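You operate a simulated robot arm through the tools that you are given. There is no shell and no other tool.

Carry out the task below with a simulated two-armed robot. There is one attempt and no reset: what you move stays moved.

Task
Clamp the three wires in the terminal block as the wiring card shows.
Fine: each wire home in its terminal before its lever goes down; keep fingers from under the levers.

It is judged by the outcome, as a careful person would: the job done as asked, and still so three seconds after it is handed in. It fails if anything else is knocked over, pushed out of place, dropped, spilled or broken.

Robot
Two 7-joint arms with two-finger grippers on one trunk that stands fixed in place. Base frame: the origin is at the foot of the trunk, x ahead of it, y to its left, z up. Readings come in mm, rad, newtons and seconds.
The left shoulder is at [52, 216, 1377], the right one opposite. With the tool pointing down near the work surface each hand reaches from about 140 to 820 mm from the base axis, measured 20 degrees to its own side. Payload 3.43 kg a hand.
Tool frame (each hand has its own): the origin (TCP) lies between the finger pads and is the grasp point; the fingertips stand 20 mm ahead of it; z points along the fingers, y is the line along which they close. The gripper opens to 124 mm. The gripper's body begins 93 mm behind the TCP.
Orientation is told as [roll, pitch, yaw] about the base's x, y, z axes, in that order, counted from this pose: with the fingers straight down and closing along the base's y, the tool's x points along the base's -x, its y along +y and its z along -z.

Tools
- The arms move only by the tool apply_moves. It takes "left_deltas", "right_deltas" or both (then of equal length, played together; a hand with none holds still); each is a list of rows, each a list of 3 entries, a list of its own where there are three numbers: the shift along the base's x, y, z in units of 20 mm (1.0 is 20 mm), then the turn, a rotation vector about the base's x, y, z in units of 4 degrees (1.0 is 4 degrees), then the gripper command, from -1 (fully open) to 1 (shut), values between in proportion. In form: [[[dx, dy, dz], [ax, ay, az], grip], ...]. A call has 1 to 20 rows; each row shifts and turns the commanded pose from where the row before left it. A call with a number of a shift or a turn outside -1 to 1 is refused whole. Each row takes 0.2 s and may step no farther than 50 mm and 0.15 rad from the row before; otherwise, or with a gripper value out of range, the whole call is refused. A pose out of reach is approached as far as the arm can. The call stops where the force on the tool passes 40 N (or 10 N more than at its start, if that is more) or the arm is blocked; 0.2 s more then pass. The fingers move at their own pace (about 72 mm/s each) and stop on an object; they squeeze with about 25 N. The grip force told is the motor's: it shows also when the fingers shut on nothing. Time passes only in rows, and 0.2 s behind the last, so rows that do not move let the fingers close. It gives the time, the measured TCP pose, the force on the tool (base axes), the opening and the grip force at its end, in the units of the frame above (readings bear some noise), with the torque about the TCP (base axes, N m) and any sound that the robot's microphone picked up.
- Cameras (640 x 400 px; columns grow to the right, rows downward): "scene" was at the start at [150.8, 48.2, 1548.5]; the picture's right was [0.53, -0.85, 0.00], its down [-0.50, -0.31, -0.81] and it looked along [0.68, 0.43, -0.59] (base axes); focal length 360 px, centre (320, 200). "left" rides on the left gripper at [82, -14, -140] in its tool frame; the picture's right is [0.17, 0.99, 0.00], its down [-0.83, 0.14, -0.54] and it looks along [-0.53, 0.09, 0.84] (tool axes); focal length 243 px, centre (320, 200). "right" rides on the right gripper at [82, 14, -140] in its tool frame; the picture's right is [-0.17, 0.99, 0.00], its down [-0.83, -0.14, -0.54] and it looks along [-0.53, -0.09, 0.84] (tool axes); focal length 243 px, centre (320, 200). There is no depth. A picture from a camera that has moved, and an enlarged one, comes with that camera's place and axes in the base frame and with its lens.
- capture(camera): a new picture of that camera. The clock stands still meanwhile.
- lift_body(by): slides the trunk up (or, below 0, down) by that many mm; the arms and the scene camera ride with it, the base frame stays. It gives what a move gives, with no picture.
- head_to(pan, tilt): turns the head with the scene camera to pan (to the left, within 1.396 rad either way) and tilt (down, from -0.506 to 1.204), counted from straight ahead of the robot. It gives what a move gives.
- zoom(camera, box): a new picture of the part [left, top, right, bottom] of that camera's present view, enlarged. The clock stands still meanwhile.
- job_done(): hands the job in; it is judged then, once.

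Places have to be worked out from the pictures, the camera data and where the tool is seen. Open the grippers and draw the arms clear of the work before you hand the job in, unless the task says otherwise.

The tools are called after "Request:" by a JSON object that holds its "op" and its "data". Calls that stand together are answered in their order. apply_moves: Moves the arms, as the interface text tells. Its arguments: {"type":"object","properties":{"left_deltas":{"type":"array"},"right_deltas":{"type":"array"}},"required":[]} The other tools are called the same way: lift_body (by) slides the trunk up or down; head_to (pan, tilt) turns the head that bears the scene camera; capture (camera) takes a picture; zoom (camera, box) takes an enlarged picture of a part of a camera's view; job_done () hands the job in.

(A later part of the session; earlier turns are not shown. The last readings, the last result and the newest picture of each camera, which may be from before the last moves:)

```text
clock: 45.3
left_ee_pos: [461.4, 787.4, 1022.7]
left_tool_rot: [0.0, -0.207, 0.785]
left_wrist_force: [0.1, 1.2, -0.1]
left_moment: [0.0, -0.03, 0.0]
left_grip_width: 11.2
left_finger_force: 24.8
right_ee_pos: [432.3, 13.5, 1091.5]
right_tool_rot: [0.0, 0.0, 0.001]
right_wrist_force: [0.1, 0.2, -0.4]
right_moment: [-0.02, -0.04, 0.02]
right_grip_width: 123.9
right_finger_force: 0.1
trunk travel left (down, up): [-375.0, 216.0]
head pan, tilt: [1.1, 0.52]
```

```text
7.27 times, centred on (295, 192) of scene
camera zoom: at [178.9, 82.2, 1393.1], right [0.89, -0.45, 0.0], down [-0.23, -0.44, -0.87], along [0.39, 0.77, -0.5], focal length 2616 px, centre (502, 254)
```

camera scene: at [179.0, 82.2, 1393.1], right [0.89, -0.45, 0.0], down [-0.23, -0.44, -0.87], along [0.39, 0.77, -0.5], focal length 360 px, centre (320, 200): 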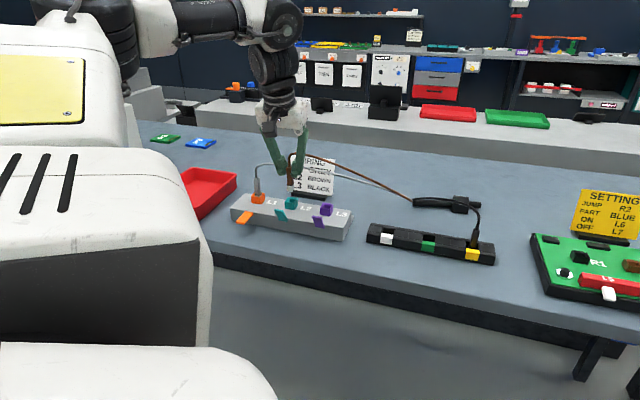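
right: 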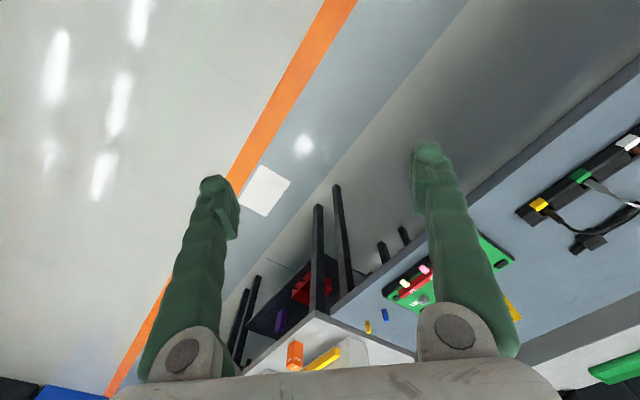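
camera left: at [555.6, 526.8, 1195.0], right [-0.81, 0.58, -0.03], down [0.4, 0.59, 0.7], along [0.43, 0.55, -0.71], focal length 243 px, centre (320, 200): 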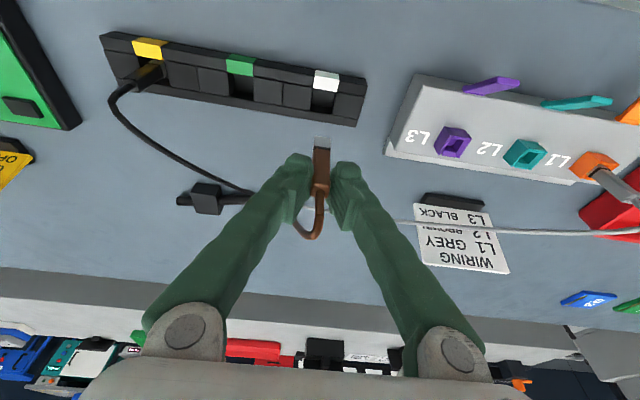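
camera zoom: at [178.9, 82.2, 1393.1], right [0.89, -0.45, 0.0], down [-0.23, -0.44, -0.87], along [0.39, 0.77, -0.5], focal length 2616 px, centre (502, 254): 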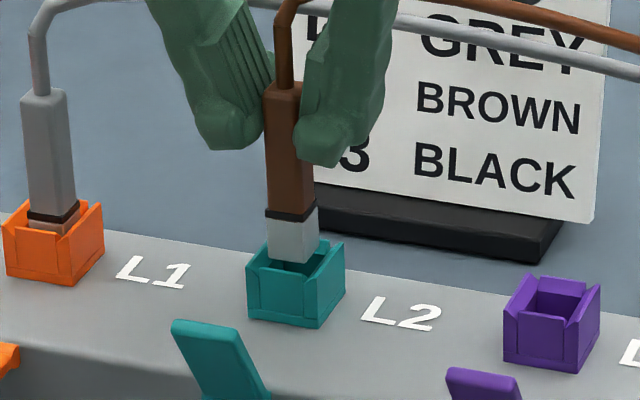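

The tip is centred and entering the funnel. Continuing down until it seats, expecting contact near TCP z≈1006.

Request:
{"op": "apply_moves", "data": {"left_deltas": [[[0, 0, -0.25], [0, 0, 0], 1], [[0, 0, -0.25], [0, 0, 0], 1], [[0, 0, -0.2], [0, 0, 0], 1], [[0, 0, -0.15], [0, 0, 0], 1], [[0, 0, -0.1], [0, 0, 0], 1]]}}

Request:
{"op": "zoom", "data": {"camera": "scene", "box": [260, 165, 330, 220]}}

Request:
{"op": "zoom", "data": {"camera": "left", "box": [300, 105, 350, 165]}}

```text
clock: 46.5
left_ee_pos: [463.1, 787.7, 1005.3]
left_tool_rot: [0.0, -0.211, 0.787]
left_wrist_force: [-0.5, 1.5, 8.2]
left_moment: [0.03, 0.03, 0.0]
left_grip_width: 11.1
left_finger_force: 24.6
right_ee_pos: [433.4, 11.6, 1091.4]
right_tool_rot: [0.0, -0.002, -0.001]
right_wrist_force: [-0.5, 0.2, -0.5]
right_moment: [0.0, 0.02, -0.01]
right_grip_width: 123.9
right_finger_force: 0.2
trunk travel left (down, up): [-375.0, 216.0]
head pan, tilt: [1.1, 0.52]
```

```text
7.27 times, centred on (295, 192) of scene
camera zoom: at [178.3, 81.4, 1393.3], right [0.89, -0.45, 0.0], down [-0.23, -0.44, -0.87], along [0.39, 0.77, -0.5], focal length 2616 px, centre (502, 254)
```

zoom: 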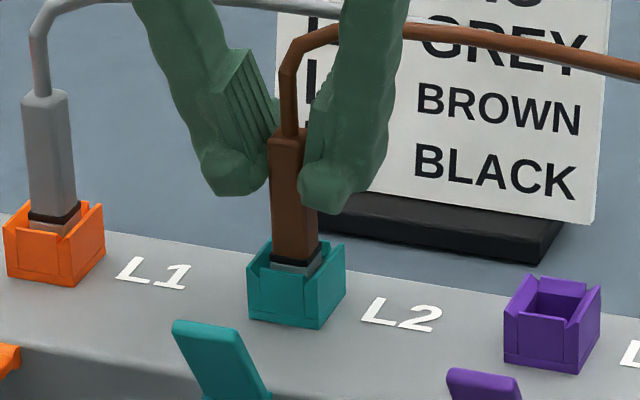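

```text
6.67 times, centred on (325, 135) of left
camera zoom: at [394.2, 702.5, 1124.2], right [-0.81, 0.58, -0.04], down [0.4, 0.59, 0.7], along [0.43, 0.56, -0.71], focal length 1618 px, centre (287, 633)
```

zoom: 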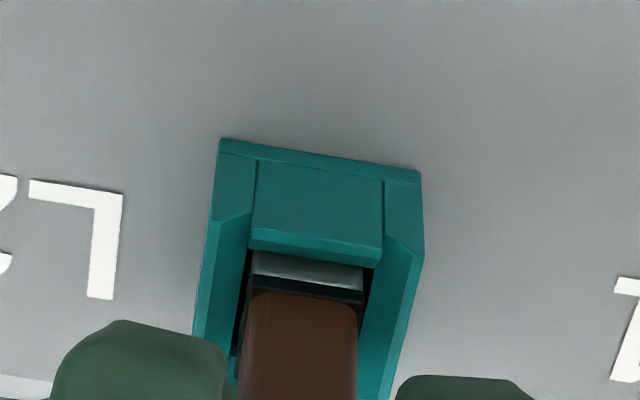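

Brown seats at the same depth, with 8 N and the ring at the rim as on L1. I'll give a slight extra push, then release and back off toward its lever.

Request:
{"op": "apply_moves", "data": {"left_deltas": [[[0, 0, -0.1], [0, 0, 0], 1], [[0, 0, 0.05], [0, 0, 0], 1], [[0, 0, 0], [0, 0, 0], 0.6], [[0, 0, 0], [0, 0, 0], 0.3], [[0, 0, 0], [0, 0, 0], 0.3]]}}

Request:
{"op": "zoom", "data": {"camera": "scene", "box": [250, 140, 340, 220]}}

Request:
{"op": "capture", "data": {"camera": "left"}}

```text
clock: 47.7
left_ee_pos: [462.9, 788.0, 1002.6]
left_tool_rot: [0.0, -0.208, 0.785]
left_wrist_force: [-0.2, 0.1, -0.3]
left_moment: [-0.01, -0.03, 0.01]
left_grip_width: 43.6
left_finger_force: 0.1
right_ee_pos: [432.9, 12.5, 1091.5]
right_tool_rot: [-0.002, 0.0, 0.0]
right_wrist_force: [-0.1, 0.7, -0.4]
right_moment: [-0.01, 0.04, -0.04]
right_grip_width: 124.2
right_finger_force: 0.2
trunk travel left (down, up): [-375.0, 216.0]
head pan, tilt: [1.1, 0.52]
```

```text
5.00 times, centred on (295, 180) of scene
camera zoom: at [179.1, 82.6, 1393.1], right [0.89, -0.45, 0.0], down [-0.23, -0.44, -0.87], along [0.39, 0.77, -0.5], focal length 1799 px, centre (445, 300)
```

zoom: 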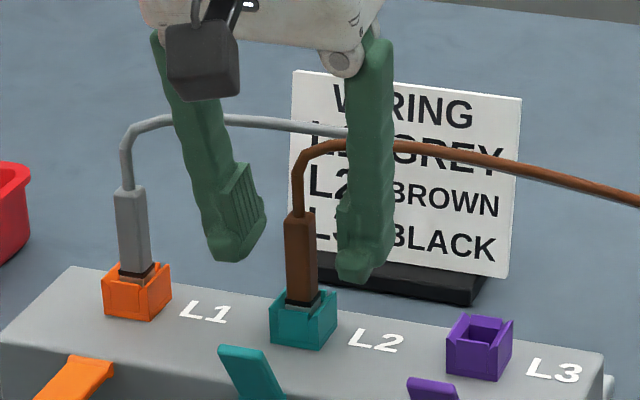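

```text
taken
camera left: at [394.1, 703.4, 1121.8], right [-0.81, 0.58, -0.03], down [0.4, 0.59, 0.7], along [0.43, 0.55, -0.71], focal length 243 px, centre (320, 200)
```

left: 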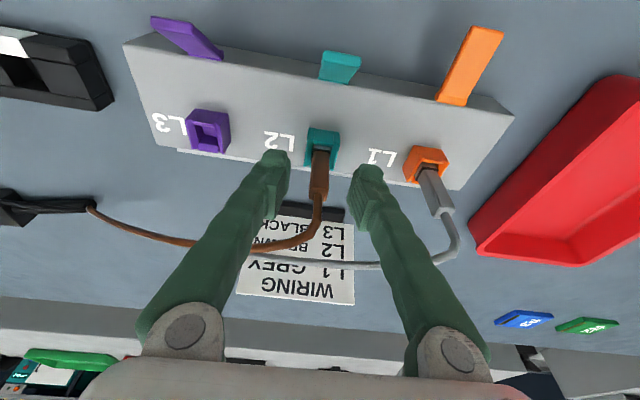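

Brown stands seated in L2. I'll repeat the lever sequence: back out up and toward the robot, straighten, close, and hover over the teal lever.

Request:
{"op": "apply_moves", "data": {"left_deltas": [[[-0.1, -0.1, 0.75], [0, 0, 0], 0.3], [[-0.1, -0.1, 0.75], [0, 0, 0], 0.3], [[-0.11, -0.11, 0.75], [0, 0, 0], 0.3], [[-0.11, -0.11, 0.75], [0, 0, 0], 0.3], [[-0.47, -0.442, 0], [-0.424, 0.424, 0], 0.3], [[-0.47, -0.442, 0], [-0.424, 0.424, 0], 0.3], [[-0.47, -0.442, 0], [-0.424, 0.424, 0], 1], [[-0.47, -0.442, 0], [-0.424, 0.424, 0], 1], [[-0.47, -0.442, 0], [-0.424, 0.424, 0], 1], [[0, 0, 0], [0, 0, 0], 1], [[0, 0, -0.75], [0, 0, 0], 1], [[0, 0, -0.75], [0, 0, 0], 1], [[0, 0, 0], [0, 0, 0], 1]]}}

Request:
{"op": "zoom", "data": {"camera": "left", "box": [270, 120, 370, 200]}}

Request:
{"op": "zoom", "data": {"camera": "scene", "box": [220, 130, 370, 250]}}

```text
clock: 50.5
left_ee_pos: [407.1, 734.7, 1031.5]
left_tool_rot: [-0.001, 0.001, 0.785]
left_wrist_force: [-0.3, -0.1, 0.2]
left_moment: [0.01, 0.03, -0.02]
left_grip_width: 0.0
left_finger_force: 24.6
right_ee_pos: [432.7, 12.2, 1090.9]
right_tool_rot: [0.002, -0.001, 0.001]
right_wrist_force: [0.5, 0.0, 0.7]
right_moment: [0.01, 0.02, 0.0]
right_grip_width: 123.9
right_finger_force: 0.0
trunk travel left (down, up): [-375.0, 216.0]
head pan, tilt: [1.1, 0.52]
```

```text
5.00 times, centred on (320, 160) of left
camera zoom: at [358.6, 669.3, 1171.9], right [-0.81, 0.58, 0.0], down [0.49, 0.69, 0.54], along [0.31, 0.44, -0.84], focal length 1213 px, centre (320, 400)
```

zoom: 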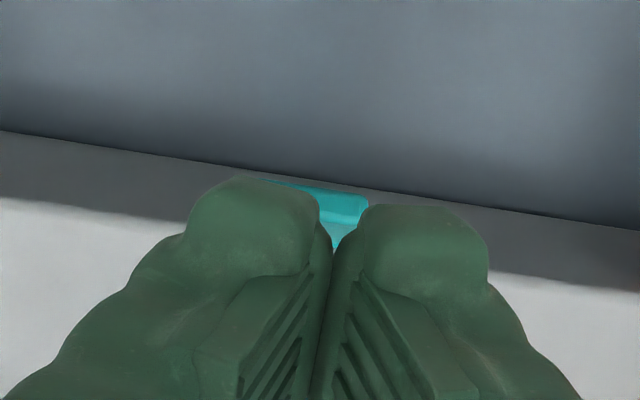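

```text
3.33 times, centred on (295, 190) of scene
camera zoom: at [178.8, 81.8, 1393.2], right [0.89, -0.45, 0.0], down [-0.23, -0.44, -0.87], along [0.39, 0.77, -0.5], focal length 1199 px, centre (403, 233)
```

zoom: 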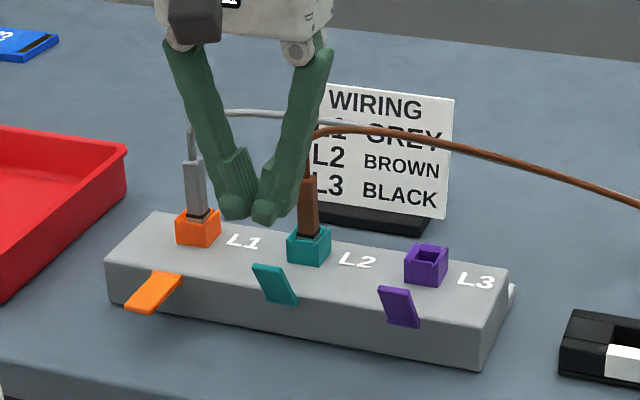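

The lever tip centre is at u=−231.6, exactly under the hand. I'll start the same arc press, first part.

Request:
{"op": "apply_moves", "data": {"left_deltas": [[[0, 0, -0.75], [0, 0, 0], 1], [[0, 0, -0.75], [0, 0, 0], 1], [[0, 0, -0.25], [0, 0, 0], 1], [[-0.141, -0.141, -0.2], [0, 0, 0], 1], [[-0.177, -0.177, -0.25], [0, 0, 0], 1], [[-0.177, -0.177, -0.25], [0, 0, 0], 1]]}}

Request:
{"op": "zoom", "data": {"camera": "scene", "box": [250, 180, 330, 235]}}

```text
clock: 51.9
left_ee_pos: [395.7, 725.5, 986.6]
left_tool_rot: [-0.003, 0.0, 0.785]
left_wrist_force: [-2.9, -2.7, 6.0]
left_moment: [0.01, 0.02, 0.03]
left_grip_width: 6.0
left_finger_force: 34.0
right_ee_pos: [432.0, 12.2, 1092.6]
right_tool_rot: [-0.001, -0.001, -0.001]
right_wrist_force: [0.3, 0.1, -0.3]
right_moment: [0.01, -0.02, -0.01]
right_grip_width: 124.1
right_finger_force: 0.1
trunk travel left (down, up): [-375.0, 216.0]
head pan, tilt: [1.1, 0.52]
```

```text
7.27 times, centred on (290, 208) of scene
camera zoom: at [177.9, 81.6, 1393.3], right [0.89, -0.45, 0.0], down [-0.23, -0.44, -0.87], along [0.39, 0.77, -0.5], focal length 2616 px, centre (538, 146)
```

zoom: 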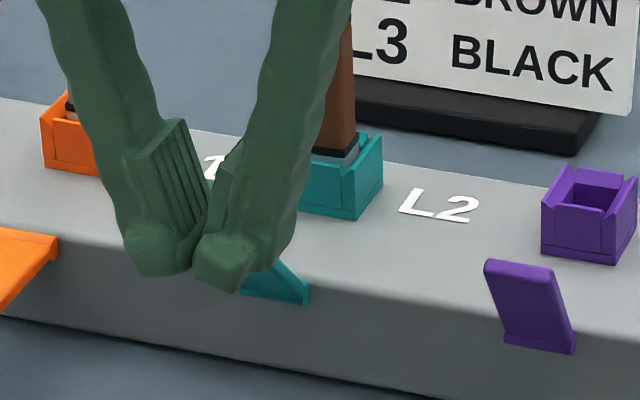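

The lever has started rotating, with 6 N mostly along the lever. I'll continue the arc with a bit more outward motion.

Request:
{"op": "apply_moves", "data": {"left_deltas": [[[-0.177, -0.177, -0.1], [0, 0, 0], 1], [[-0.141, -0.141, -0.25], [0, 0, 0], 1]]}}

Request:
{"op": "zoom", "data": {"camera": "scene", "box": [250, 180, 330, 235]}}

Request:
{"op": "zoom", "data": {"camera": "left", "box": [240, 100, 400, 220]}}

```text
clock: 52.5
left_ee_pos: [391.1, 719.0, 977.0]
left_tool_rot: [0.001, 0.003, 0.786]
left_wrist_force: [0.1, -0.7, -0.7]
left_moment: [0.0, 0.02, -0.01]
left_grip_width: 0.1
left_finger_force: 34.5
right_ee_pos: [433.4, 14.0, 1092.8]
right_tool_rot: [0.0, -0.002, -0.002]
right_wrist_force: [-0.2, 0.3, -0.1]
right_moment: [0.0, 0.01, 0.0]
right_grip_width: 123.9
right_finger_force: 0.1
trunk travel left (down, up): [-375.0, 216.0]
head pan, tilt: [1.1, 0.52]
```

```text
7.27 times, centred on (290, 208) of scene
camera zoom: at [178.8, 82.4, 1393.1], right [0.89, -0.45, 0.0], down [-0.23, -0.44, -0.87], along [0.39, 0.77, -0.5], focal length 2616 px, centre (538, 146)
```

zoom: 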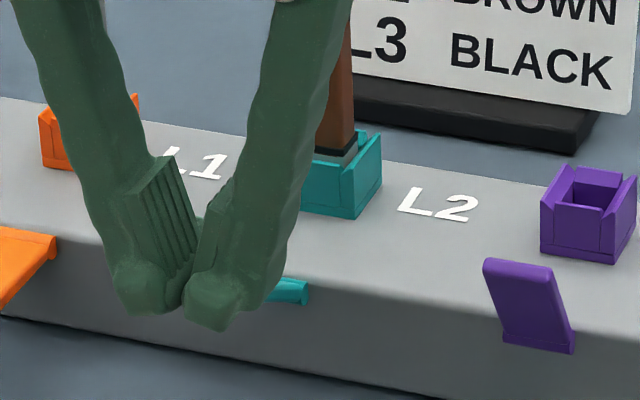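

```text
3.33 times, centred on (320, 160) of left
camera zoom: at [341.7, 654.1, 1115.8], right [-0.81, 0.58, 0.0], down [0.49, 0.69, 0.54], along [0.31, 0.44, -0.84], focal length 809 px, centre (320, 333)
```

zoom: 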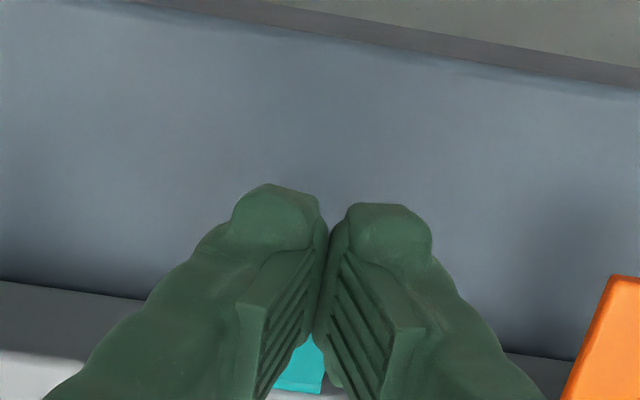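

The lever flipped past centre and lies flat under the fingers. I'll finish by pressing straight down to the stop, as for L1.

Request:
{"op": "apply_moves", "data": {"left_deltas": [[[0, 0, -0.3], [0, 0, 0], 1], [[0, 0, -0.3], [0, 0, 0], 1], [[0, 0, -0.3], [0, 0, 0], 1], [[0, 0, -0.25], [0, 0, 0], 1], [[0, 0, -0.15], [0, 0, 0], 1]]}}

```text
clock: 53.7
left_ee_pos: [389.2, 719.2, 952.8]
left_tool_rot: [0.001, -0.003, 0.786]
left_wrist_force: [-0.3, 0.4, 7.0]
left_moment: [0.05, -0.03, -0.01]
left_grip_width: 6.0
left_finger_force: 34.7
right_ee_pos: [433.0, 12.2, 1091.7]
right_tool_rot: [0.001, -0.002, 0.0]
right_wrist_force: [-0.4, -0.9, -0.9]
right_moment: [-0.02, 0.0, -0.02]
right_grip_width: 124.3
right_finger_force: 0.0
trunk travel left (down, up): [-375.0, 216.0]
head pan, tilt: [1.1, 0.52]
```

Contact is starting (7 N). I'll press about 3 mm more to the hard stop, then lift off and check.

Request:
{"op": "apply_moves", "data": {"left_deltas": [[[0, 0, -0.15], [0, 0, 0], 1], [[0, 0, 0.2], [0, 0, 0], 1], [[0, 0, 0.9], [0, 0, 0], 1], [[0, 0, 1], [0, 0, 0], 1], [[0, 0, 1], [0, 0, 0], 1], [[-0.3, -0.3, 1], [0, 0, 0], 1], [[-0.3, -0.3, 1], [0, 0, 0], 1]]}}

Request:
{"op": "zoom", "data": {"camera": "scene", "box": [220, 130, 370, 250]}}

```text
clock: 55.3
left_ee_pos: [378.9, 707.2, 1049.2]
left_tool_rot: [0.0, 0.001, 0.785]
left_wrist_force: [0.0, 0.2, 0.5]
left_moment: [0.02, -0.01, -0.01]
left_grip_width: 0.1
left_finger_force: 34.2
right_ee_pos: [434.2, 11.6, 1091.3]
right_tool_rot: [-0.001, -0.002, -0.002]
right_wrist_force: [0.9, 1.0, -1.0]
right_moment: [0.01, 0.0, 0.01]
right_grip_width: 124.0
right_finger_force: 0.1
trunk travel left (down, up): [-375.0, 216.0]
head pan, tilt: [1.1, 0.52]
```

```text
3.33 times, centred on (295, 190) of scene
camera zoom: at [178.6, 81.5, 1393.2], right [0.89, -0.45, 0.0], down [-0.23, -0.44, -0.87], along [0.39, 0.77, -0.5], focal length 1199 px, centre (403, 233)
```

zoom: 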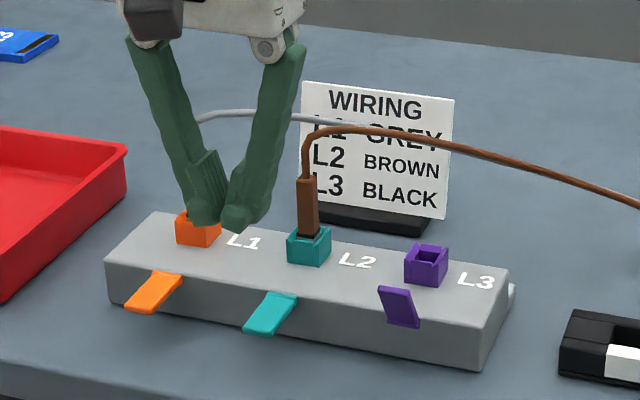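

Both L1 and L2 are clamped. Now black: I'll travel on the robot side to its column with a larger 20° tilt for reach.

Request:
{"op": "apply_moves", "data": {"left_deltas": [[[0.975, -0.878, 0.05], [0, 0, 0], 0.1], [[0.975, -0.878, 0.05], [0, 0, 0], 0.1], [[0.975, -0.878, 0.05], [0, 0, 0], 0.1], [[0.975, -0.878, 0.05], [0, 0, 0], 0.1], [[0.975, -0.878, 0.05], [0, 0, 0], 0.1], [[0.975, -0.878, 0.05], [0, 0, 0], 0.1], [[0.975, -0.878, 0.05], [0, 0, 0], 0.1], [[0.975, -0.878, 0.05], [0, 0, 0], 0.1], [[0.975, -0.878, 0.05], [0.505, -0.505, 0], 0.1], [[0.975, -0.878, 0.05], [0.505, -0.505, 0], 0.1], [[0.975, -0.878, 0.05], [0.505, -0.505, 0], 0.1], [[0.975, -0.878, 0.05], [0.505, -0.505, 0], 0.1], [[0.975, -0.878, 0.05], [0.505, -0.505, 0], 0.1], [[0.975, -0.878, 0.05], [0.505, -0.505, 0], 0.1], [[0.975, -0.878, 0.05], [0.505, -0.505, 0], 0.1], [[0.975, -0.878, 0.05], [0, 0, 0], 0.1]]}}

Request:
{"op": "head_to", "data": {"pan": 0.7, "tilt": 0.55}}

Request:
{"op": "capture", "data": {"camera": "left"}}

Request:
{"op": "capture", "data": {"camera": "scene"}}

```text
clock: 58.7
left_ee_pos: [700.5, 450.6, 1079.6]
left_tool_rot: [0.0, -0.35, 0.785]
left_wrist_force: [-0.6, -0.4, -0.4]
left_moment: [0.03, 0.03, 0.02]
left_grip_width: 56.0
left_finger_force: 0.0
left hand out of reach, approached as far as the arm can: row 13, 14, 15
right_ee_pos: [433.4, 12.1, 1091.6]
right_tool_rot: [0.0, 0.001, 0.0]
right_wrist_force: [0.1, 0.6, -0.4]
right_moment: [0.02, 0.02, -0.01]
right_grip_width: 123.8
right_finger_force: 0.0
trunk travel left (down, up): [-375.0, 216.0]
head pan, tilt: [1.1, 0.52]
```

```text
clock: 59.6
left_ee_pos: [699.5, 451.3, 1080.5]
left_tool_rot: [0.0, -0.347, 0.785]
left_wrist_force: [-1.3, -0.4, -0.6]
left_moment: [0.0, -0.02, -0.04]
left_grip_width: 55.6
left_finger_force: 0.1
right_ee_pos: [432.7, 12.6, 1090.6]
right_tool_rot: [-0.001, -0.002, 0.0]
right_wrist_force: [0.4, 0.2, 0.6]
right_moment: [0.02, -0.02, 0.02]
right_grip_width: 124.3
right_finger_force: 0.1
trunk travel left (down, up): [-375.0, 216.0]
head pan, tilt: [0.7, 0.55]
```

```text
taken
camera left: at [619.8, 355.1, 1182.3], right [-0.81, 0.59, -0.06], down [0.32, 0.52, 0.79], along [0.49, 0.62, -0.61], focal length 243 px, centre (320, 200)
```

left: 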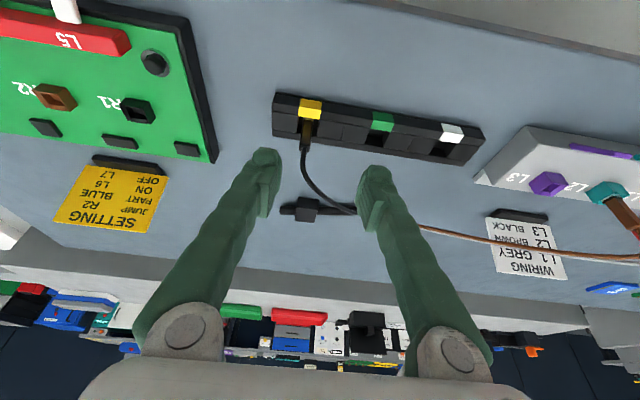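

```text
taken
camera scene: at [206.5, 59.5, 1390.5], right [0.64, -0.76, 0.0], down [-0.4, -0.34, -0.85], along [0.65, 0.55, -0.52], focal length 360 px, centre (320, 200)
```

scene: 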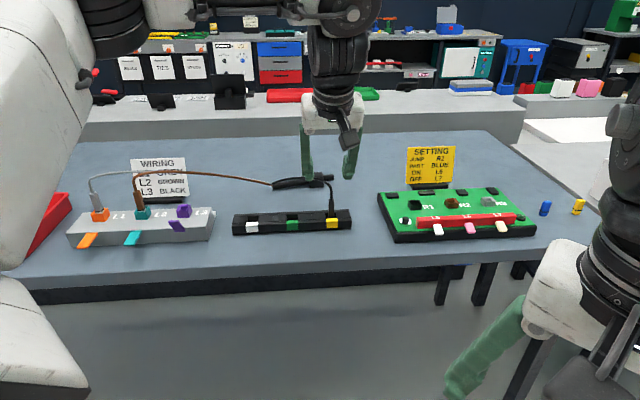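

The arm reported reach limits during the tilt at this height, though the last row was reachable. I'll try going forward and down toward the black ferrule.

Request:
{"op": "apply_moves", "data": {"left_deltas": [[[0.5, 0.37, -0.5], [0, 0, 0], 0.1], [[0.5, 0.37, -0.5], [0, 0, 0], 0.1], [[0.5, 0.37, -0.5], [0, 0, 0], 0.1], [[0.5, 0.37, -0.5], [0, 0, 0], 0.1], [[0.45, 0.32, -0.3], [0, 0, 0], 0.1]]}}

Request:
{"op": "capture", "data": {"camera": "left"}}

```text
clock: 60.8
left_ee_pos: [747.3, 486.1, 1031.8]
left_tool_rot: [0.0, -0.347, 0.786]
left_wrist_force: [-0.2, -0.2, 0.5]
left_moment: [0.01, 0.03, -0.02]
left_grip_width: 55.9
left_finger_force: 0.1
right_ee_pos: [434.0, 13.2, 1090.7]
right_tool_rot: [0.0, 0.0, 0.0]
right_wrist_force: [0.1, 0.6, 1.4]
right_moment: [0.02, 0.03, 0.03]
right_grip_width: 123.9
right_finger_force: 0.0
trunk travel left (down, up): [-375.0, 216.0]
head pan, tilt: [0.7, 0.55]
```

```text
taken
camera left: at [668.8, 390.1, 1134.7], right [-0.81, 0.59, -0.06], down [0.32, 0.52, 0.79], along [0.49, 0.62, -0.61], focal length 243 px, centre (320, 200)
```

left: 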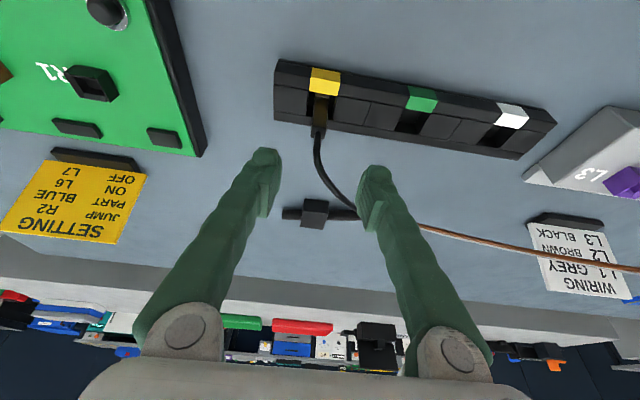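

Reached with no limit flagged. I'll zoom on the black ferrule to align.

Request:
{"op": "zoom", "data": {"camera": "left", "box": [270, 60, 370, 160]}}

Request:
{"op": "zoom", "data": {"camera": "scene", "box": [220, 100, 400, 250]}}

```text
4.00 times, centred on (320, 110) of left
camera zoom: at [668.8, 390.1, 1134.7], right [-0.81, 0.59, -0.06], down [0.32, 0.52, 0.79], along [0.49, 0.62, -0.61], focal length 970 px, centre (320, 560)
```

zoom: 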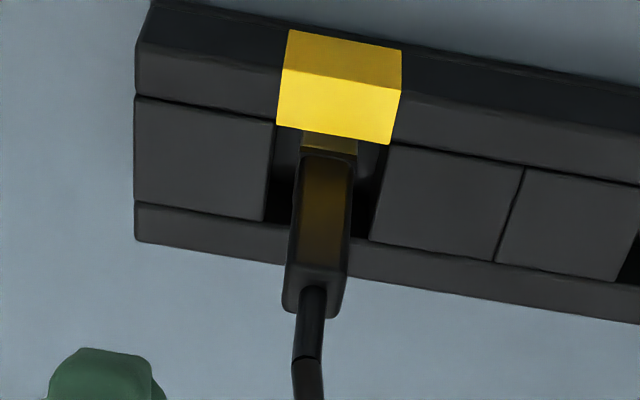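

```text
2.67 times, centred on (310, 175) of scene
camera zoom: at [207.0, 59.5, 1390.4], right [0.64, -0.76, 0.0], down [-0.4, -0.34, -0.85], along [0.65, 0.55, -0.52], focal length 959 px, centre (347, 267)
```

zoom: 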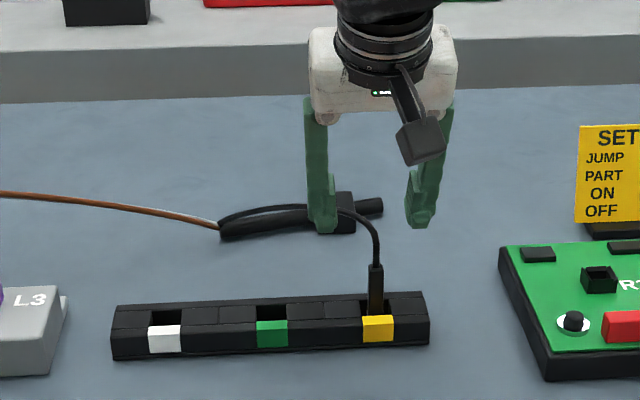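

The black ferrule top is at n=872.7, u=187.6. I'll correct 3 mm and descend to z≈968.

Request:
{"op": "apply_moves", "data": {"left_deltas": [[[0.12, -0.08, -0.8], [0, 0, 0], 0.1], [[0, 0, -0.8], [0, 0, 0], 0.1], [[0, 0, -0.8], [0, 0, 0], 0.1], [[0, 0, -0.8], [0, 0, 0], 0.1], [[0, 0, 0], [0, 0, 0], 0.1]]}}

Request:
{"op": "capture", "data": {"camera": "left"}}

Request:
{"op": "zoom", "data": {"camera": "scene", "box": [260, 140, 400, 250]}}

```text
clock: 62.0
left_ee_pos: [749.2, 484.6, 970.1]
left_tool_rot: [0.0, -0.349, 0.787]
left_wrist_force: [0.0, 0.8, 0.4]
left_moment: [0.0, 0.02, 0.0]
left_grip_width: 55.7
left_finger_force: 0.0
right_ee_pos: [434.4, 14.5, 1091.2]
right_tool_rot: [0.0, 0.0, 0.0]
right_wrist_force: [-0.8, -0.2, 0.6]
right_moment: [0.0, 0.0, 0.0]
right_grip_width: 123.9
right_finger_force: 0.1
trunk travel left (down, up): [-375.0, 216.0]
head pan, tilt: [0.7, 0.55]
```

```text
taken
camera left: at [670.1, 388.4, 1072.6], right [-0.81, 0.59, -0.06], down [0.32, 0.52, 0.79], along [0.49, 0.62, -0.61], focal length 243 px, centre (320, 200)
```

left: 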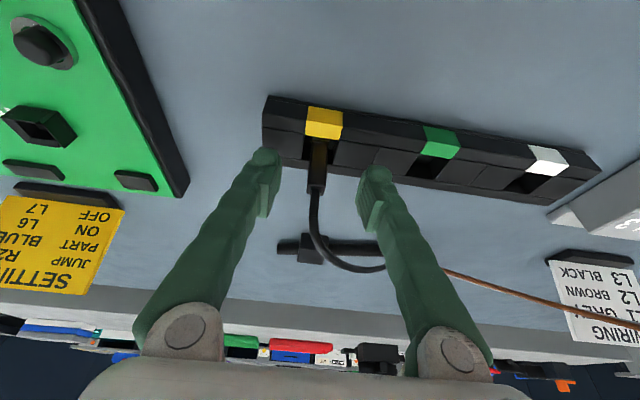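

```text
3.64 times, centred on (330, 195) of scene
camera zoom: at [206.1, 59.2, 1390.5], right [0.64, -0.76, 0.0], down [-0.4, -0.34, -0.85], along [0.65, 0.55, -0.52], focal length 1308 px, centre (284, 218)
```

zoom: 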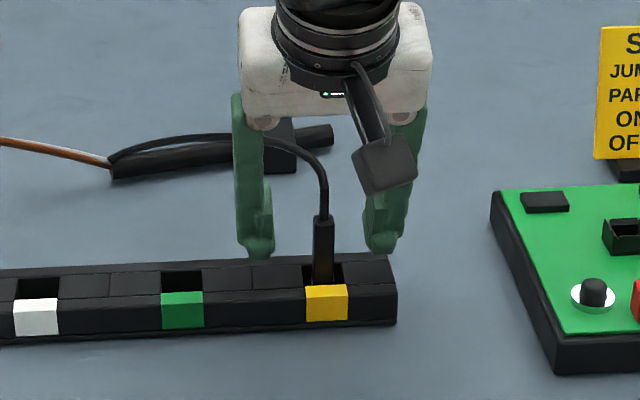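

Centred between the pads, with the wire passing behind the finger. Closing and lifting slowly.

Request:
{"op": "apply_moves", "data": {"left_deltas": [[[0, 0, 0], [0, 0, 0], 1], [[0, 0, 0], [0, 0, 0], 1], [[0, 0, 0], [0, 0, 0], 1], [[0, 0, 0], [0, 0, 0], 1], [[0, 0, 0.4], [0, 0, 0], 1], [[0, 0, 0.8], [0, 0, 0], 1], [[0, 0, 0.8], [0, 0, 0], 1], [[0, 0, 0.8], [0, 0, 0], 1], [[0, 0, 0.6], [0, 0, 0], 1]]}}

Request:
{"op": "capture", "data": {"camera": "left"}}

Request:
{"op": "zoom", "data": {"camera": "scene", "box": [240, 100, 400, 250]}}

```text
clock: 64.0
left_ee_pos: [748.4, 483.2, 1036.2]
left_tool_rot: [-0.001, -0.347, 0.785]
left_wrist_force: [-0.6, 0.3, 0.9]
left_moment: [0.0, -0.02, -0.03]
left_grip_width: 11.2
left_finger_force: 25.1
right_ee_pos: [433.3, 12.5, 1091.7]
right_tool_rot: [-0.001, -0.002, -0.001]
right_wrist_force: [0.3, 0.4, 0.0]
right_moment: [-0.01, 0.0, 0.0]
right_grip_width: 124.0
right_finger_force: 0.0
trunk travel left (down, up): [-375.0, 216.0]
head pan, tilt: [0.7, 0.55]
```

```text
taken
camera left: at [669.8, 387.5, 1138.9], right [-0.81, 0.59, -0.06], down [0.32, 0.52, 0.79], along [0.49, 0.62, -0.61], focal length 243 px, centre (320, 200)
```

left: 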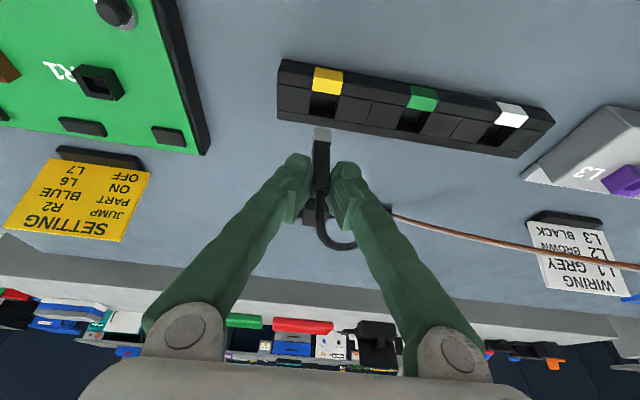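

```text
2.67 times, centred on (320, 175) of scene
camera zoom: at [206.4, 59.3, 1390.5], right [0.64, -0.76, 0.0], down [-0.4, -0.34, -0.85], along [0.65, 0.55, -0.52], focal length 959 px, centre (320, 267)
```

zoom: 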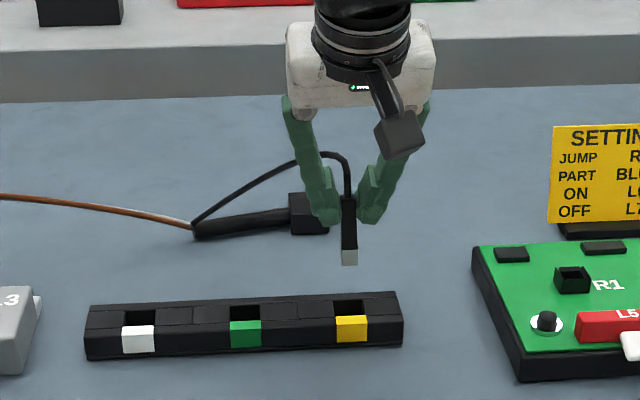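

Black is in hand. I'll carry it toward L3, rising slightly, and turn the head back to the block.

Request:
{"op": "apply_moves", "data": {"left_deltas": [[[-0.862, 0.93, 0.1], [0, 0, 0], 1], [[-0.862, 0.93, 0.3], [0, 0, 0], 1], [[-0.862, 0.93, 0.4], [0, 0, 0], 1], [[-0.862, 0.93, 0.4], [0, 0, 0], 1], [[-0.862, 0.93, 0], [0, 0, 0], 1], [[-0.862, 0.93, 0], [0, 0, 0], 1], [[-0.862, 0.93, 0], [0, 0, 0], 1], [[-0.862, 0.93, 0], [0, 0, 0], 1], [[-0.862, 0.93, 0], [0, 0, 0], 1], [[-0.862, 0.93, 0], [0, 0, 0], 1], [[-0.862, 0.93, 0], [0, 0, 0], 1], [[-0.862, 0.93, 0], [0, 0, 0], 1], [[-0.862, 0.93, 0], [0, 0, 0], 1], [[0, 0, 0], [0, 0, 0], 1]]}}

Request:
{"op": "head_to", "data": {"pan": 1.05, "tilt": 0.52}}

Request:
{"op": "zoom", "data": {"camera": "left", "box": [270, 50, 370, 200]}}

Request:
{"op": "zoom", "data": {"camera": "scene", "box": [220, 100, 420, 250]}}

```text
clock: 67.0
left_ee_pos: [524.3, 726.6, 1059.4]
left_tool_rot: [0.002, -0.347, 0.786]
left_wrist_force: [0.3, 0.2, -0.7]
left_moment: [0.04, -0.01, 0.02]
left_grip_width: 10.9
left_finger_force: 25.0
right_ee_pos: [433.0, 12.3, 1091.6]
right_tool_rot: [0.001, 0.001, -0.001]
right_wrist_force: [0.4, 0.5, -0.3]
right_moment: [0.03, 0.04, 0.0]
right_grip_width: 123.8
right_finger_force: 0.1
trunk travel left (down, up): [-375.0, 216.0]
head pan, tilt: [0.7, 0.55]
```

```text
clock: 67.8
left_ee_pos: [524.4, 726.8, 1059.3]
left_tool_rot: [0.0, -0.347, 0.785]
left_wrist_force: [-1.7, -0.3, -0.5]
left_moment: [-0.04, 0.01, 0.01]
left_grip_width: 11.1
left_finger_force: 25.2
right_ee_pos: [433.2, 12.5, 1091.7]
right_tool_rot: [0.0, -0.002, 0.0]
right_wrist_force: [-0.3, 0.0, -0.1]
right_moment: [-0.03, -0.02, -0.02]
right_grip_width: 123.7
right_finger_force: 0.0
trunk travel left (down, up): [-375.0, 216.0]
head pan, tilt: [1.051, 0.52]
```

```text
2.67 times, centred on (320, 125) of left
camera zoom: at [445.5, 631.4, 1161.2], right [-0.81, 0.59, -0.06], down [0.32, 0.52, 0.79], along [0.49, 0.62, -0.61], focal length 647 px, centre (320, 400)
```

zoom: 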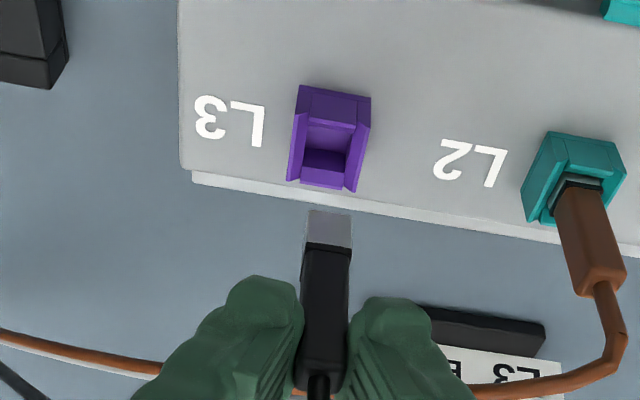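

```text
2.67 times, centred on (320, 175) of scene
camera zoom: at [182.8, 80.1, 1393.1], right [0.87, -0.5, 0.0], down [-0.25, -0.43, -0.87], along [0.43, 0.75, -0.5], focal length 959 px, centre (320, 267)
```

zoom: 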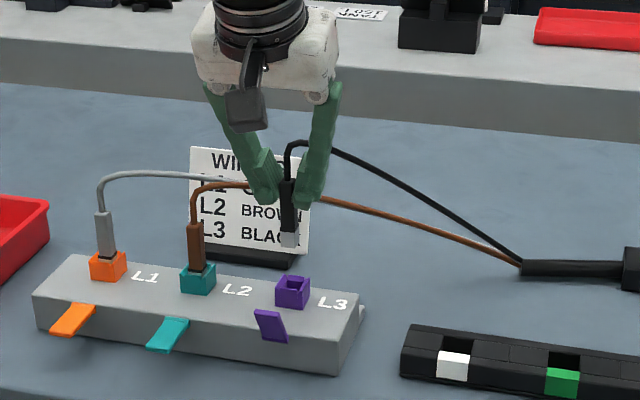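

Tip and funnel agree within about 1.5 mm. I'll make a small correction and descend to just above the rim.

Request:
{"op": "apply_moves", "data": {"left_deltas": [[[0, -0.08, -0.6], [0, 0, 0], 1], [[0, 0, -0.6], [0, 0, 0], 1], [[0, 0, -0.5], [0, 0, 0], 1], [[0, 0, 0], [0, 0, 0], 1]]}}

Request:
{"op": "zoom", "data": {"camera": "left", "box": [300, 90, 350, 150]}}

Request:
{"op": "zoom", "data": {"camera": "scene", "box": [290, 165, 360, 220]}}

```text
clock: 68.8
left_ee_pos: [526.0, 724.0, 1025.6]
left_tool_rot: [0.0, -0.347, 0.787]
left_wrist_force: [0.1, -1.2, -0.6]
left_moment: [-0.03, 0.01, -0.02]
left_grip_width: 11.3
left_finger_force: 25.2
right_ee_pos: [433.6, 12.5, 1091.7]
right_tool_rot: [0.0, -0.001, 0.0]
right_wrist_force: [1.0, 0.8, 0.6]
right_moment: [0.03, 0.0, 0.0]
right_grip_width: 123.9
right_finger_force: 0.1
trunk travel left (down, up): [-375.0, 216.0]
head pan, tilt: [1.051, 0.52]
```

```text
6.67 times, centred on (325, 120) of left
camera zoom: at [446.3, 628.6, 1127.4], right [-0.81, 0.59, -0.06], down [0.32, 0.52, 0.79], along [0.49, 0.62, -0.61], focal length 1618 px, centre (287, 733)
```

zoom: 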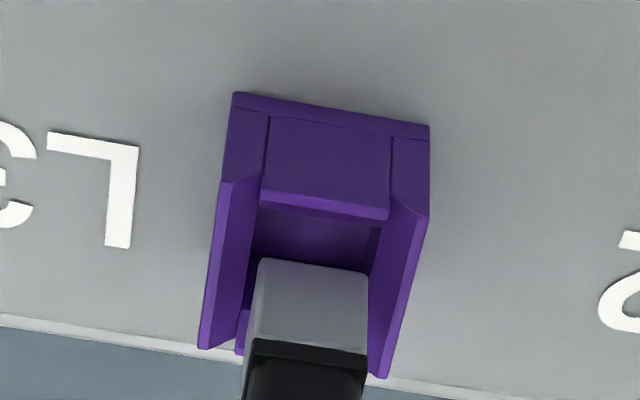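

```text
7.27 times, centred on (325, 192) of scene
camera zoom: at [182.7, 80.0, 1393.1], right [0.87, -0.5, 0.0], down [-0.25, -0.43, -0.87], along [0.43, 0.75, -0.5], focal length 2616 px, centre (284, 254)
```

zoom: 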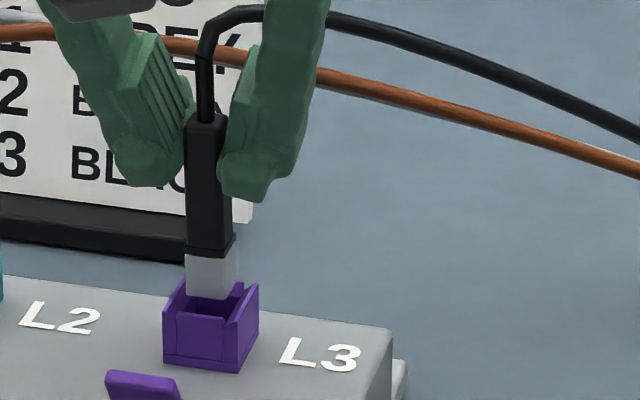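

Well centred. Continuing down to seat.

Request:
{"op": "apply_moves", "data": {"left_deltas": [[[0, 0, -0.25], [0, 0, 0], 1], [[0, 0, -0.25], [0, 0, 0], 1], [[0, 0, -0.2], [0, 0, 0], 1], [[0, 0, -0.1], [0, 0, 0], 1]]}}

Request:
{"op": "zoom", "data": {"camera": "scene", "box": [290, 165, 360, 220]}}

Request:
{"op": "zoom", "data": {"camera": "left", "box": [300, 90, 350, 150]}}

```text
clock: 69.8
left_ee_pos: [525.3, 724.0, 1009.6]
left_tool_rot: [0.001, -0.348, 0.785]
left_wrist_force: [-0.8, -0.8, 0.6]
left_moment: [-0.02, 0.02, 0.03]
left_grip_width: 11.2
left_finger_force: 25.5
right_ee_pos: [433.2, 12.0, 1090.4]
right_tool_rot: [0.0, -0.002, -0.001]
right_wrist_force: [0.4, -1.3, -0.9]
right_moment: [0.01, -0.04, -0.01]
right_grip_width: 124.1
right_finger_force: 0.0
trunk travel left (down, up): [-375.0, 216.0]
head pan, tilt: [1.051, 0.52]
```

```text
7.27 times, centred on (325, 192) of scene
camera zoom: at [182.7, 79.9, 1393.2], right [0.87, -0.5, 0.0], down [-0.25, -0.43, -0.87], along [0.43, 0.75, -0.5], focal length 2616 px, centre (284, 254)
```

zoom: 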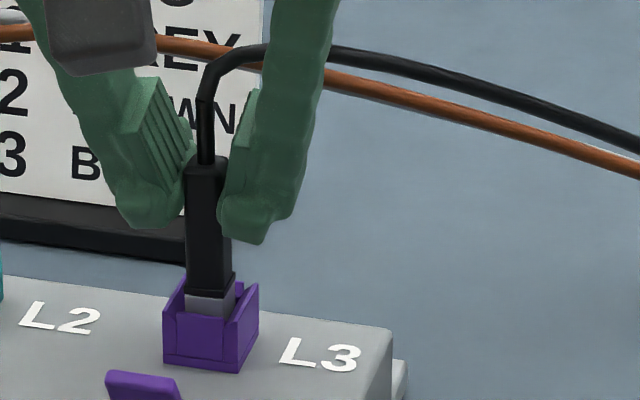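

```text
6.67 times, centred on (325, 120) of left
camera zoom: at [446.2, 628.7, 1112.5], right [-0.81, 0.59, -0.06], down [0.32, 0.52, 0.79], along [0.49, 0.62, -0.61], focal length 1618 px, centre (287, 733)
```

zoom: 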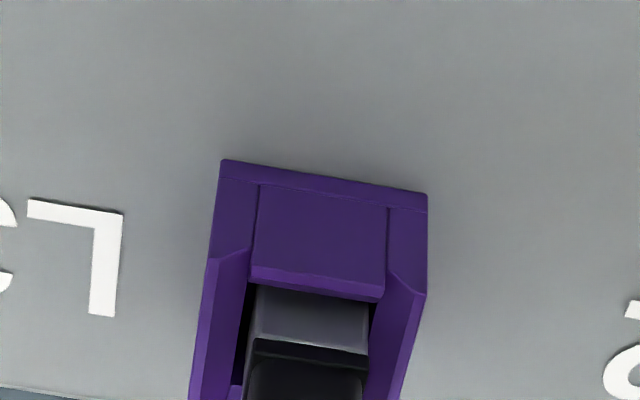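

About 4–5 mm remain before the ring reaches the rim, with no force yet. Continuing until contact.

Request:
{"op": "apply_moves", "data": {"left_deltas": [[[0, 0, -0.15], [0, 0, 0], 1], [[0, 0, -0.1], [0, 0, 0], 1], [[0, 0, -0.1], [0, 0, 0], 1]]}}

Request:
{"op": "zoom", "data": {"camera": "scene", "box": [290, 165, 360, 220]}}

```text
clock: 70.6
left_ee_pos: [526.1, 724.3, 1006.0]
left_tool_rot: [-0.002, -0.356, 0.787]
left_wrist_force: [-1.4, 0.2, 17.5]
left_moment: [0.03, 0.0, 0.01]
left_grip_width: 11.1
left_finger_force: 25.1
right_ee_pos: [431.6, 10.8, 1091.0]
right_tool_rot: [0.0, -0.001, 0.002]
right_wrist_force: [0.3, -0.1, 0.7]
right_moment: [-0.01, 0.02, 0.02]
right_grip_width: 124.0
right_finger_force: 0.0
trunk travel left (down, up): [-375.0, 216.0]
head pan, tilt: [1.051, 0.52]
```

```text
7.27 times, centred on (325, 192) of scene
camera zoom: at [181.2, 78.2, 1393.6], right [0.87, -0.5, 0.0], down [-0.25, -0.43, -0.87], along [0.43, 0.75, -0.5], focal length 2616 px, centre (284, 254)
```

zoom: 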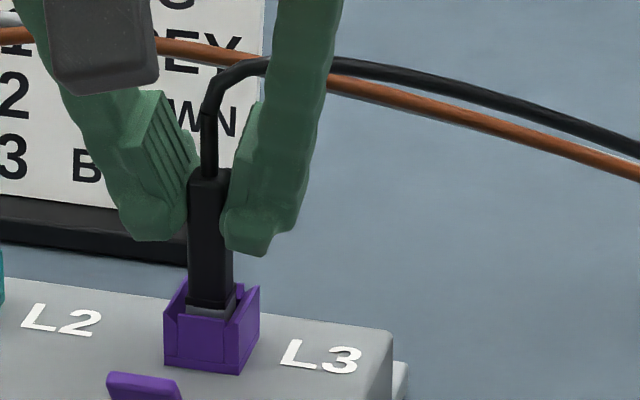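

Hard stop at 17 N at the expected height, with the ring at rim level, so black is home in L3. Releasing.

Request:
{"op": "apply_moves", "data": {"left_deltas": [[[0, 0, 0.05], [0, 0, 0], 1], [[0, 0, 0], [0, 0, 0], 0.6], [[0, 0, 0], [0, 0, 0], 0.3], [[0, 0, 0], [0, 0, 0], 0.3]]}}

Request:
{"op": "zoom", "data": {"camera": "scene", "box": [220, 130, 370, 230]}}

Request:
{"op": "capture", "data": {"camera": "left"}}

```text
clock: 71.6
left_ee_pos: [524.7, 726.8, 1003.5]
left_tool_rot: [0.0, -0.349, 0.785]
left_wrist_force: [0.4, -0.6, -0.5]
left_moment: [-0.01, 0.03, 0.02]
left_grip_width: 43.5
left_finger_force: 0.0
right_ee_pos: [434.0, 13.0, 1091.1]
right_tool_rot: [-0.003, 0.0, 0.001]
right_wrist_force: [0.7, 0.8, -0.9]
right_moment: [0.02, -0.02, -0.03]
right_grip_width: 124.1
right_finger_force: 0.1
trunk travel left (down, up): [-375.0, 216.0]
head pan, tilt: [1.051, 0.52]
```

```text
4.00 times, centred on (295, 180) of scene
camera zoom: at [183.1, 80.6, 1393.0], right [0.87, -0.5, 0.0], down [-0.25, -0.43, -0.87], along [0.43, 0.75, -0.5], focal length 1439 px, centre (420, 280)
```

zoom: 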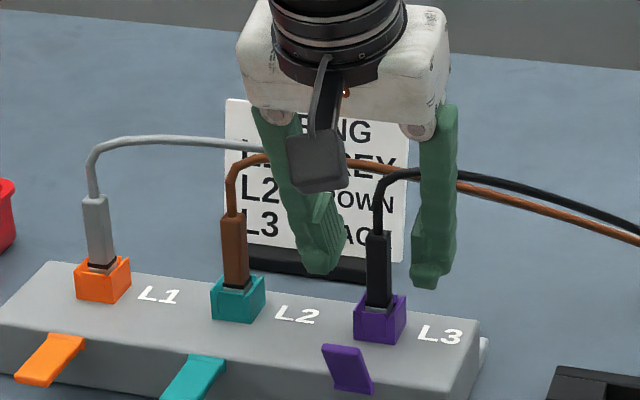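

```text
taken
camera left: at [445.8, 629.4, 1105.6], right [-0.81, 0.59, -0.06], down [0.32, 0.52, 0.79], along [0.49, 0.62, -0.61], focal length 243 px, centre (320, 200)
```

left: 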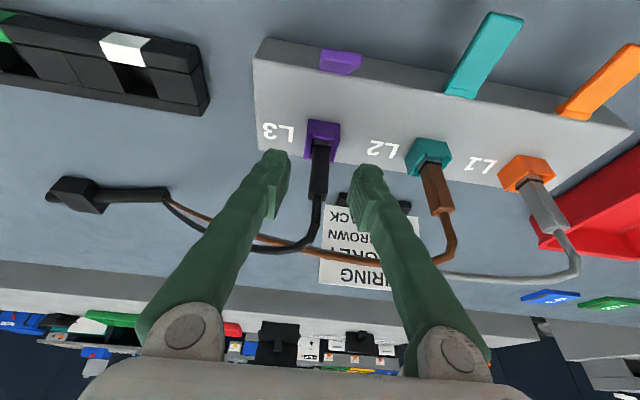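

Black stands seated. I'll back out the same way, straighten the hand, and hover over the purple lever.

Request:
{"op": "apply_moves", "data": {"left_deltas": [[[-0.1, -0.1, 0.75], [0, 0, 0], 0.3], [[-0.1, -0.1, 0.75], [0, 0, 0], 0.3], [[-0.11, -0.11, 0.75], [0, 0, 0], 0.3], [[-0.11, -0.11, 0.75], [0, 0, 0], 0.3], [[-0.331, -0.331, 0], [-0.505, 0.505, 0], 0.3], [[-0.331, -0.331, 0], [-0.505, 0.505, 0], 0.3], [[-0.331, -0.331, 0], [-0.505, 0.505, 0], 0.3], [[-0.331, -0.331, 0], [-0.505, 0.505, 0], 1], [[-0.331, -0.331, 0], [-0.505, 0.505, 0], 1], [[-0.331, -0.331, 0], [-0.505, 0.505, 0], 1], [[-0.331, -0.331, 0], [-0.505, 0.505, 0], 1], [[0, 0, -0.75], [0, 0, 0], 1], [[0, 0, -0.75], [0, 0, 0], 1], [[0, 0, 0], [0, 0, 0], 1]]}}

Request:
{"op": "zoom", "data": {"camera": "left", "box": [270, 120, 370, 200]}}

Request:
{"op": "zoom", "data": {"camera": "scene", "box": [230, 130, 380, 250]}}

```text
clock: 74.6
left_ee_pos: [470.7, 668.9, 1034.7]
left_tool_rot: [0.001, 0.001, 0.787]
left_wrist_force: [0.0, 0.7, -0.8]
left_moment: [-0.01, 0.0, -0.01]
left_grip_width: 0.0
left_finger_force: 25.3
right_ee_pos: [434.2, 13.7, 1089.6]
right_tool_rot: [0.001, -0.001, -0.001]
right_wrist_force: [0.8, 0.1, 1.1]
right_moment: [-0.03, 0.02, 0.0]
right_grip_width: 124.2
right_finger_force: 0.2
trunk travel left (down, up): [-375.0, 216.0]
head pan, tilt: [1.051, 0.52]
```

```text
5.00 times, centred on (320, 160) of left
camera zoom: at [422.1, 604.1, 1173.4], right [-0.81, 0.58, 0.0], down [0.49, 0.69, 0.54], along [0.31, 0.44, -0.84], focal length 1213 px, centre (320, 400)
```

zoom: 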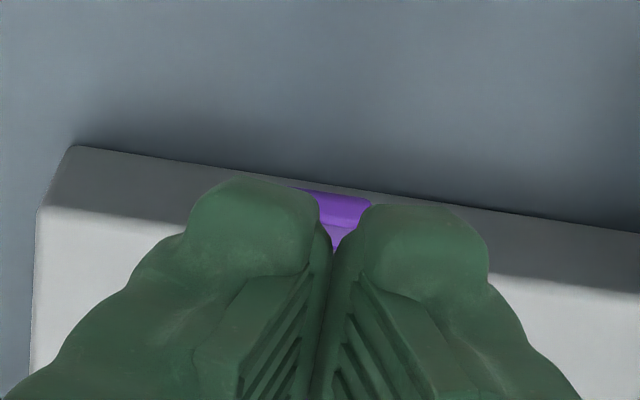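

```text
3.33 times, centred on (305, 190) of scene
camera zoom: at [182.6, 79.7, 1393.2], right [0.87, -0.5, 0.0], down [-0.25, -0.43, -0.87], along [0.43, 0.75, -0.5], focal length 1199 px, centre (370, 233)
```

zoom: 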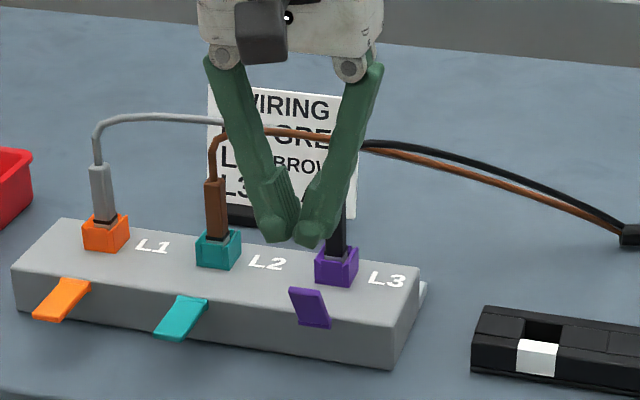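

Aligned the same way as for L2. Pressing the purple lever along its arc.

Request:
{"op": "apply_moves", "data": {"left_deltas": [[[0, 0.06, -0.8], [0, 0, 0], 1], [[0, 0, -0.8], [0, 0, 0], 1], [[0, 0, -0.3], [0, 0, 0], 1], [[-0.141, -0.141, -0.2], [0, 0, 0], 1], [[-0.177, -0.177, -0.25], [0, 0, 0], 1], [[-0.177, -0.177, -0.25], [0, 0, 0], 1], [[-0.177, -0.177, -0.1], [0, 0, 0], 1], [[-0.141, -0.141, -0.25], [0, 0, 0], 1]]}}

Request:
{"op": "zoom", "data": {"camera": "scene", "box": [270, 180, 350, 235]}}

Request:
{"op": "zoom", "data": {"camera": "left", "box": [240, 100, 400, 220]}}

```text
clock: 76.4
left_ee_pos: [454.6, 653.9, 974.7]
left_tool_rot: [0.0, 0.003, 0.784]
left_wrist_force: [-0.5, -0.7, 0.5]
left_moment: [-0.03, -0.03, 0.01]
left_grip_width: 0.1
left_finger_force: 34.5
right_ee_pos: [432.8, 11.9, 1091.8]
right_tool_rot: [0.0, -0.002, 0.0]
right_wrist_force: [1.0, 0.0, -1.0]
right_moment: [0.0, 0.0, 0.0]
right_grip_width: 124.2
right_finger_force: 0.2
trunk travel left (down, up): [-375.0, 216.0]
head pan, tilt: [1.051, 0.52]
```

```text
7.27 times, centred on (310, 208) of scene
camera zoom: at [182.7, 80.1, 1393.1], right [0.87, -0.5, 0.0], down [-0.25, -0.43, -0.87], along [0.43, 0.75, -0.5], focal length 2616 px, centre (393, 146)
```

zoom: 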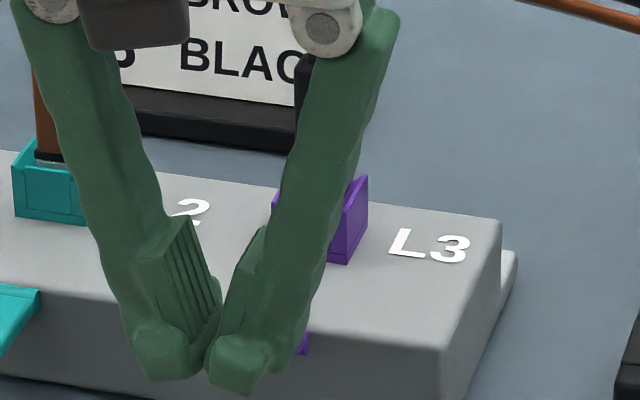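

```text
3.33 times, centred on (320, 160) of left
camera zoom: at [405.9, 588.9, 1113.9], right [-0.81, 0.58, 0.0], down [0.49, 0.69, 0.54], along [0.31, 0.44, -0.84], focal length 809 px, centre (320, 333)
```

zoom: 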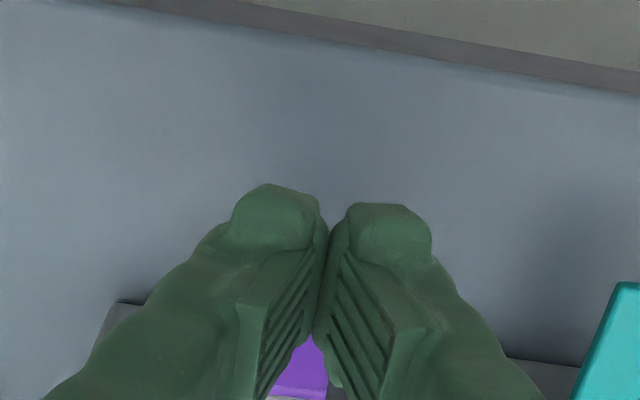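

The purple lever has gone over just like teal's. Pressing straight down to the stop.

Request:
{"op": "apply_moves", "data": {"left_deltas": [[[0, 0, -0.3], [0, 0, 0], 1], [[0, 0, -0.3], [0, 0, 0], 1], [[0, 0, -0.3], [0, 0, 0], 1], [[0, 0, -0.2], [0, 0, 0], 1], [[0, 0, -0.15], [0, 0, 0], 1]]}}

```text
clock: 77.6
left_ee_pos: [455.5, 655.0, 951.8]
left_tool_rot: [-0.001, -0.003, 0.784]
left_wrist_force: [-1.0, 5.0, 15.7]
left_moment: [0.19, -0.06, 0.08]
left_grip_width: 5.9
left_finger_force: 34.4
right_ee_pos: [430.7, 12.8, 1092.4]
right_tool_rot: [0.002, -0.004, 0.001]
right_wrist_force: [-0.2, -0.1, 0.5]
right_moment: [0.0, 0.0, 0.02]
right_grip_width: 123.8
right_finger_force: 0.0
trunk travel left (down, up): [-375.0, 216.0]
head pan, tilt: [1.051, 0.52]
```

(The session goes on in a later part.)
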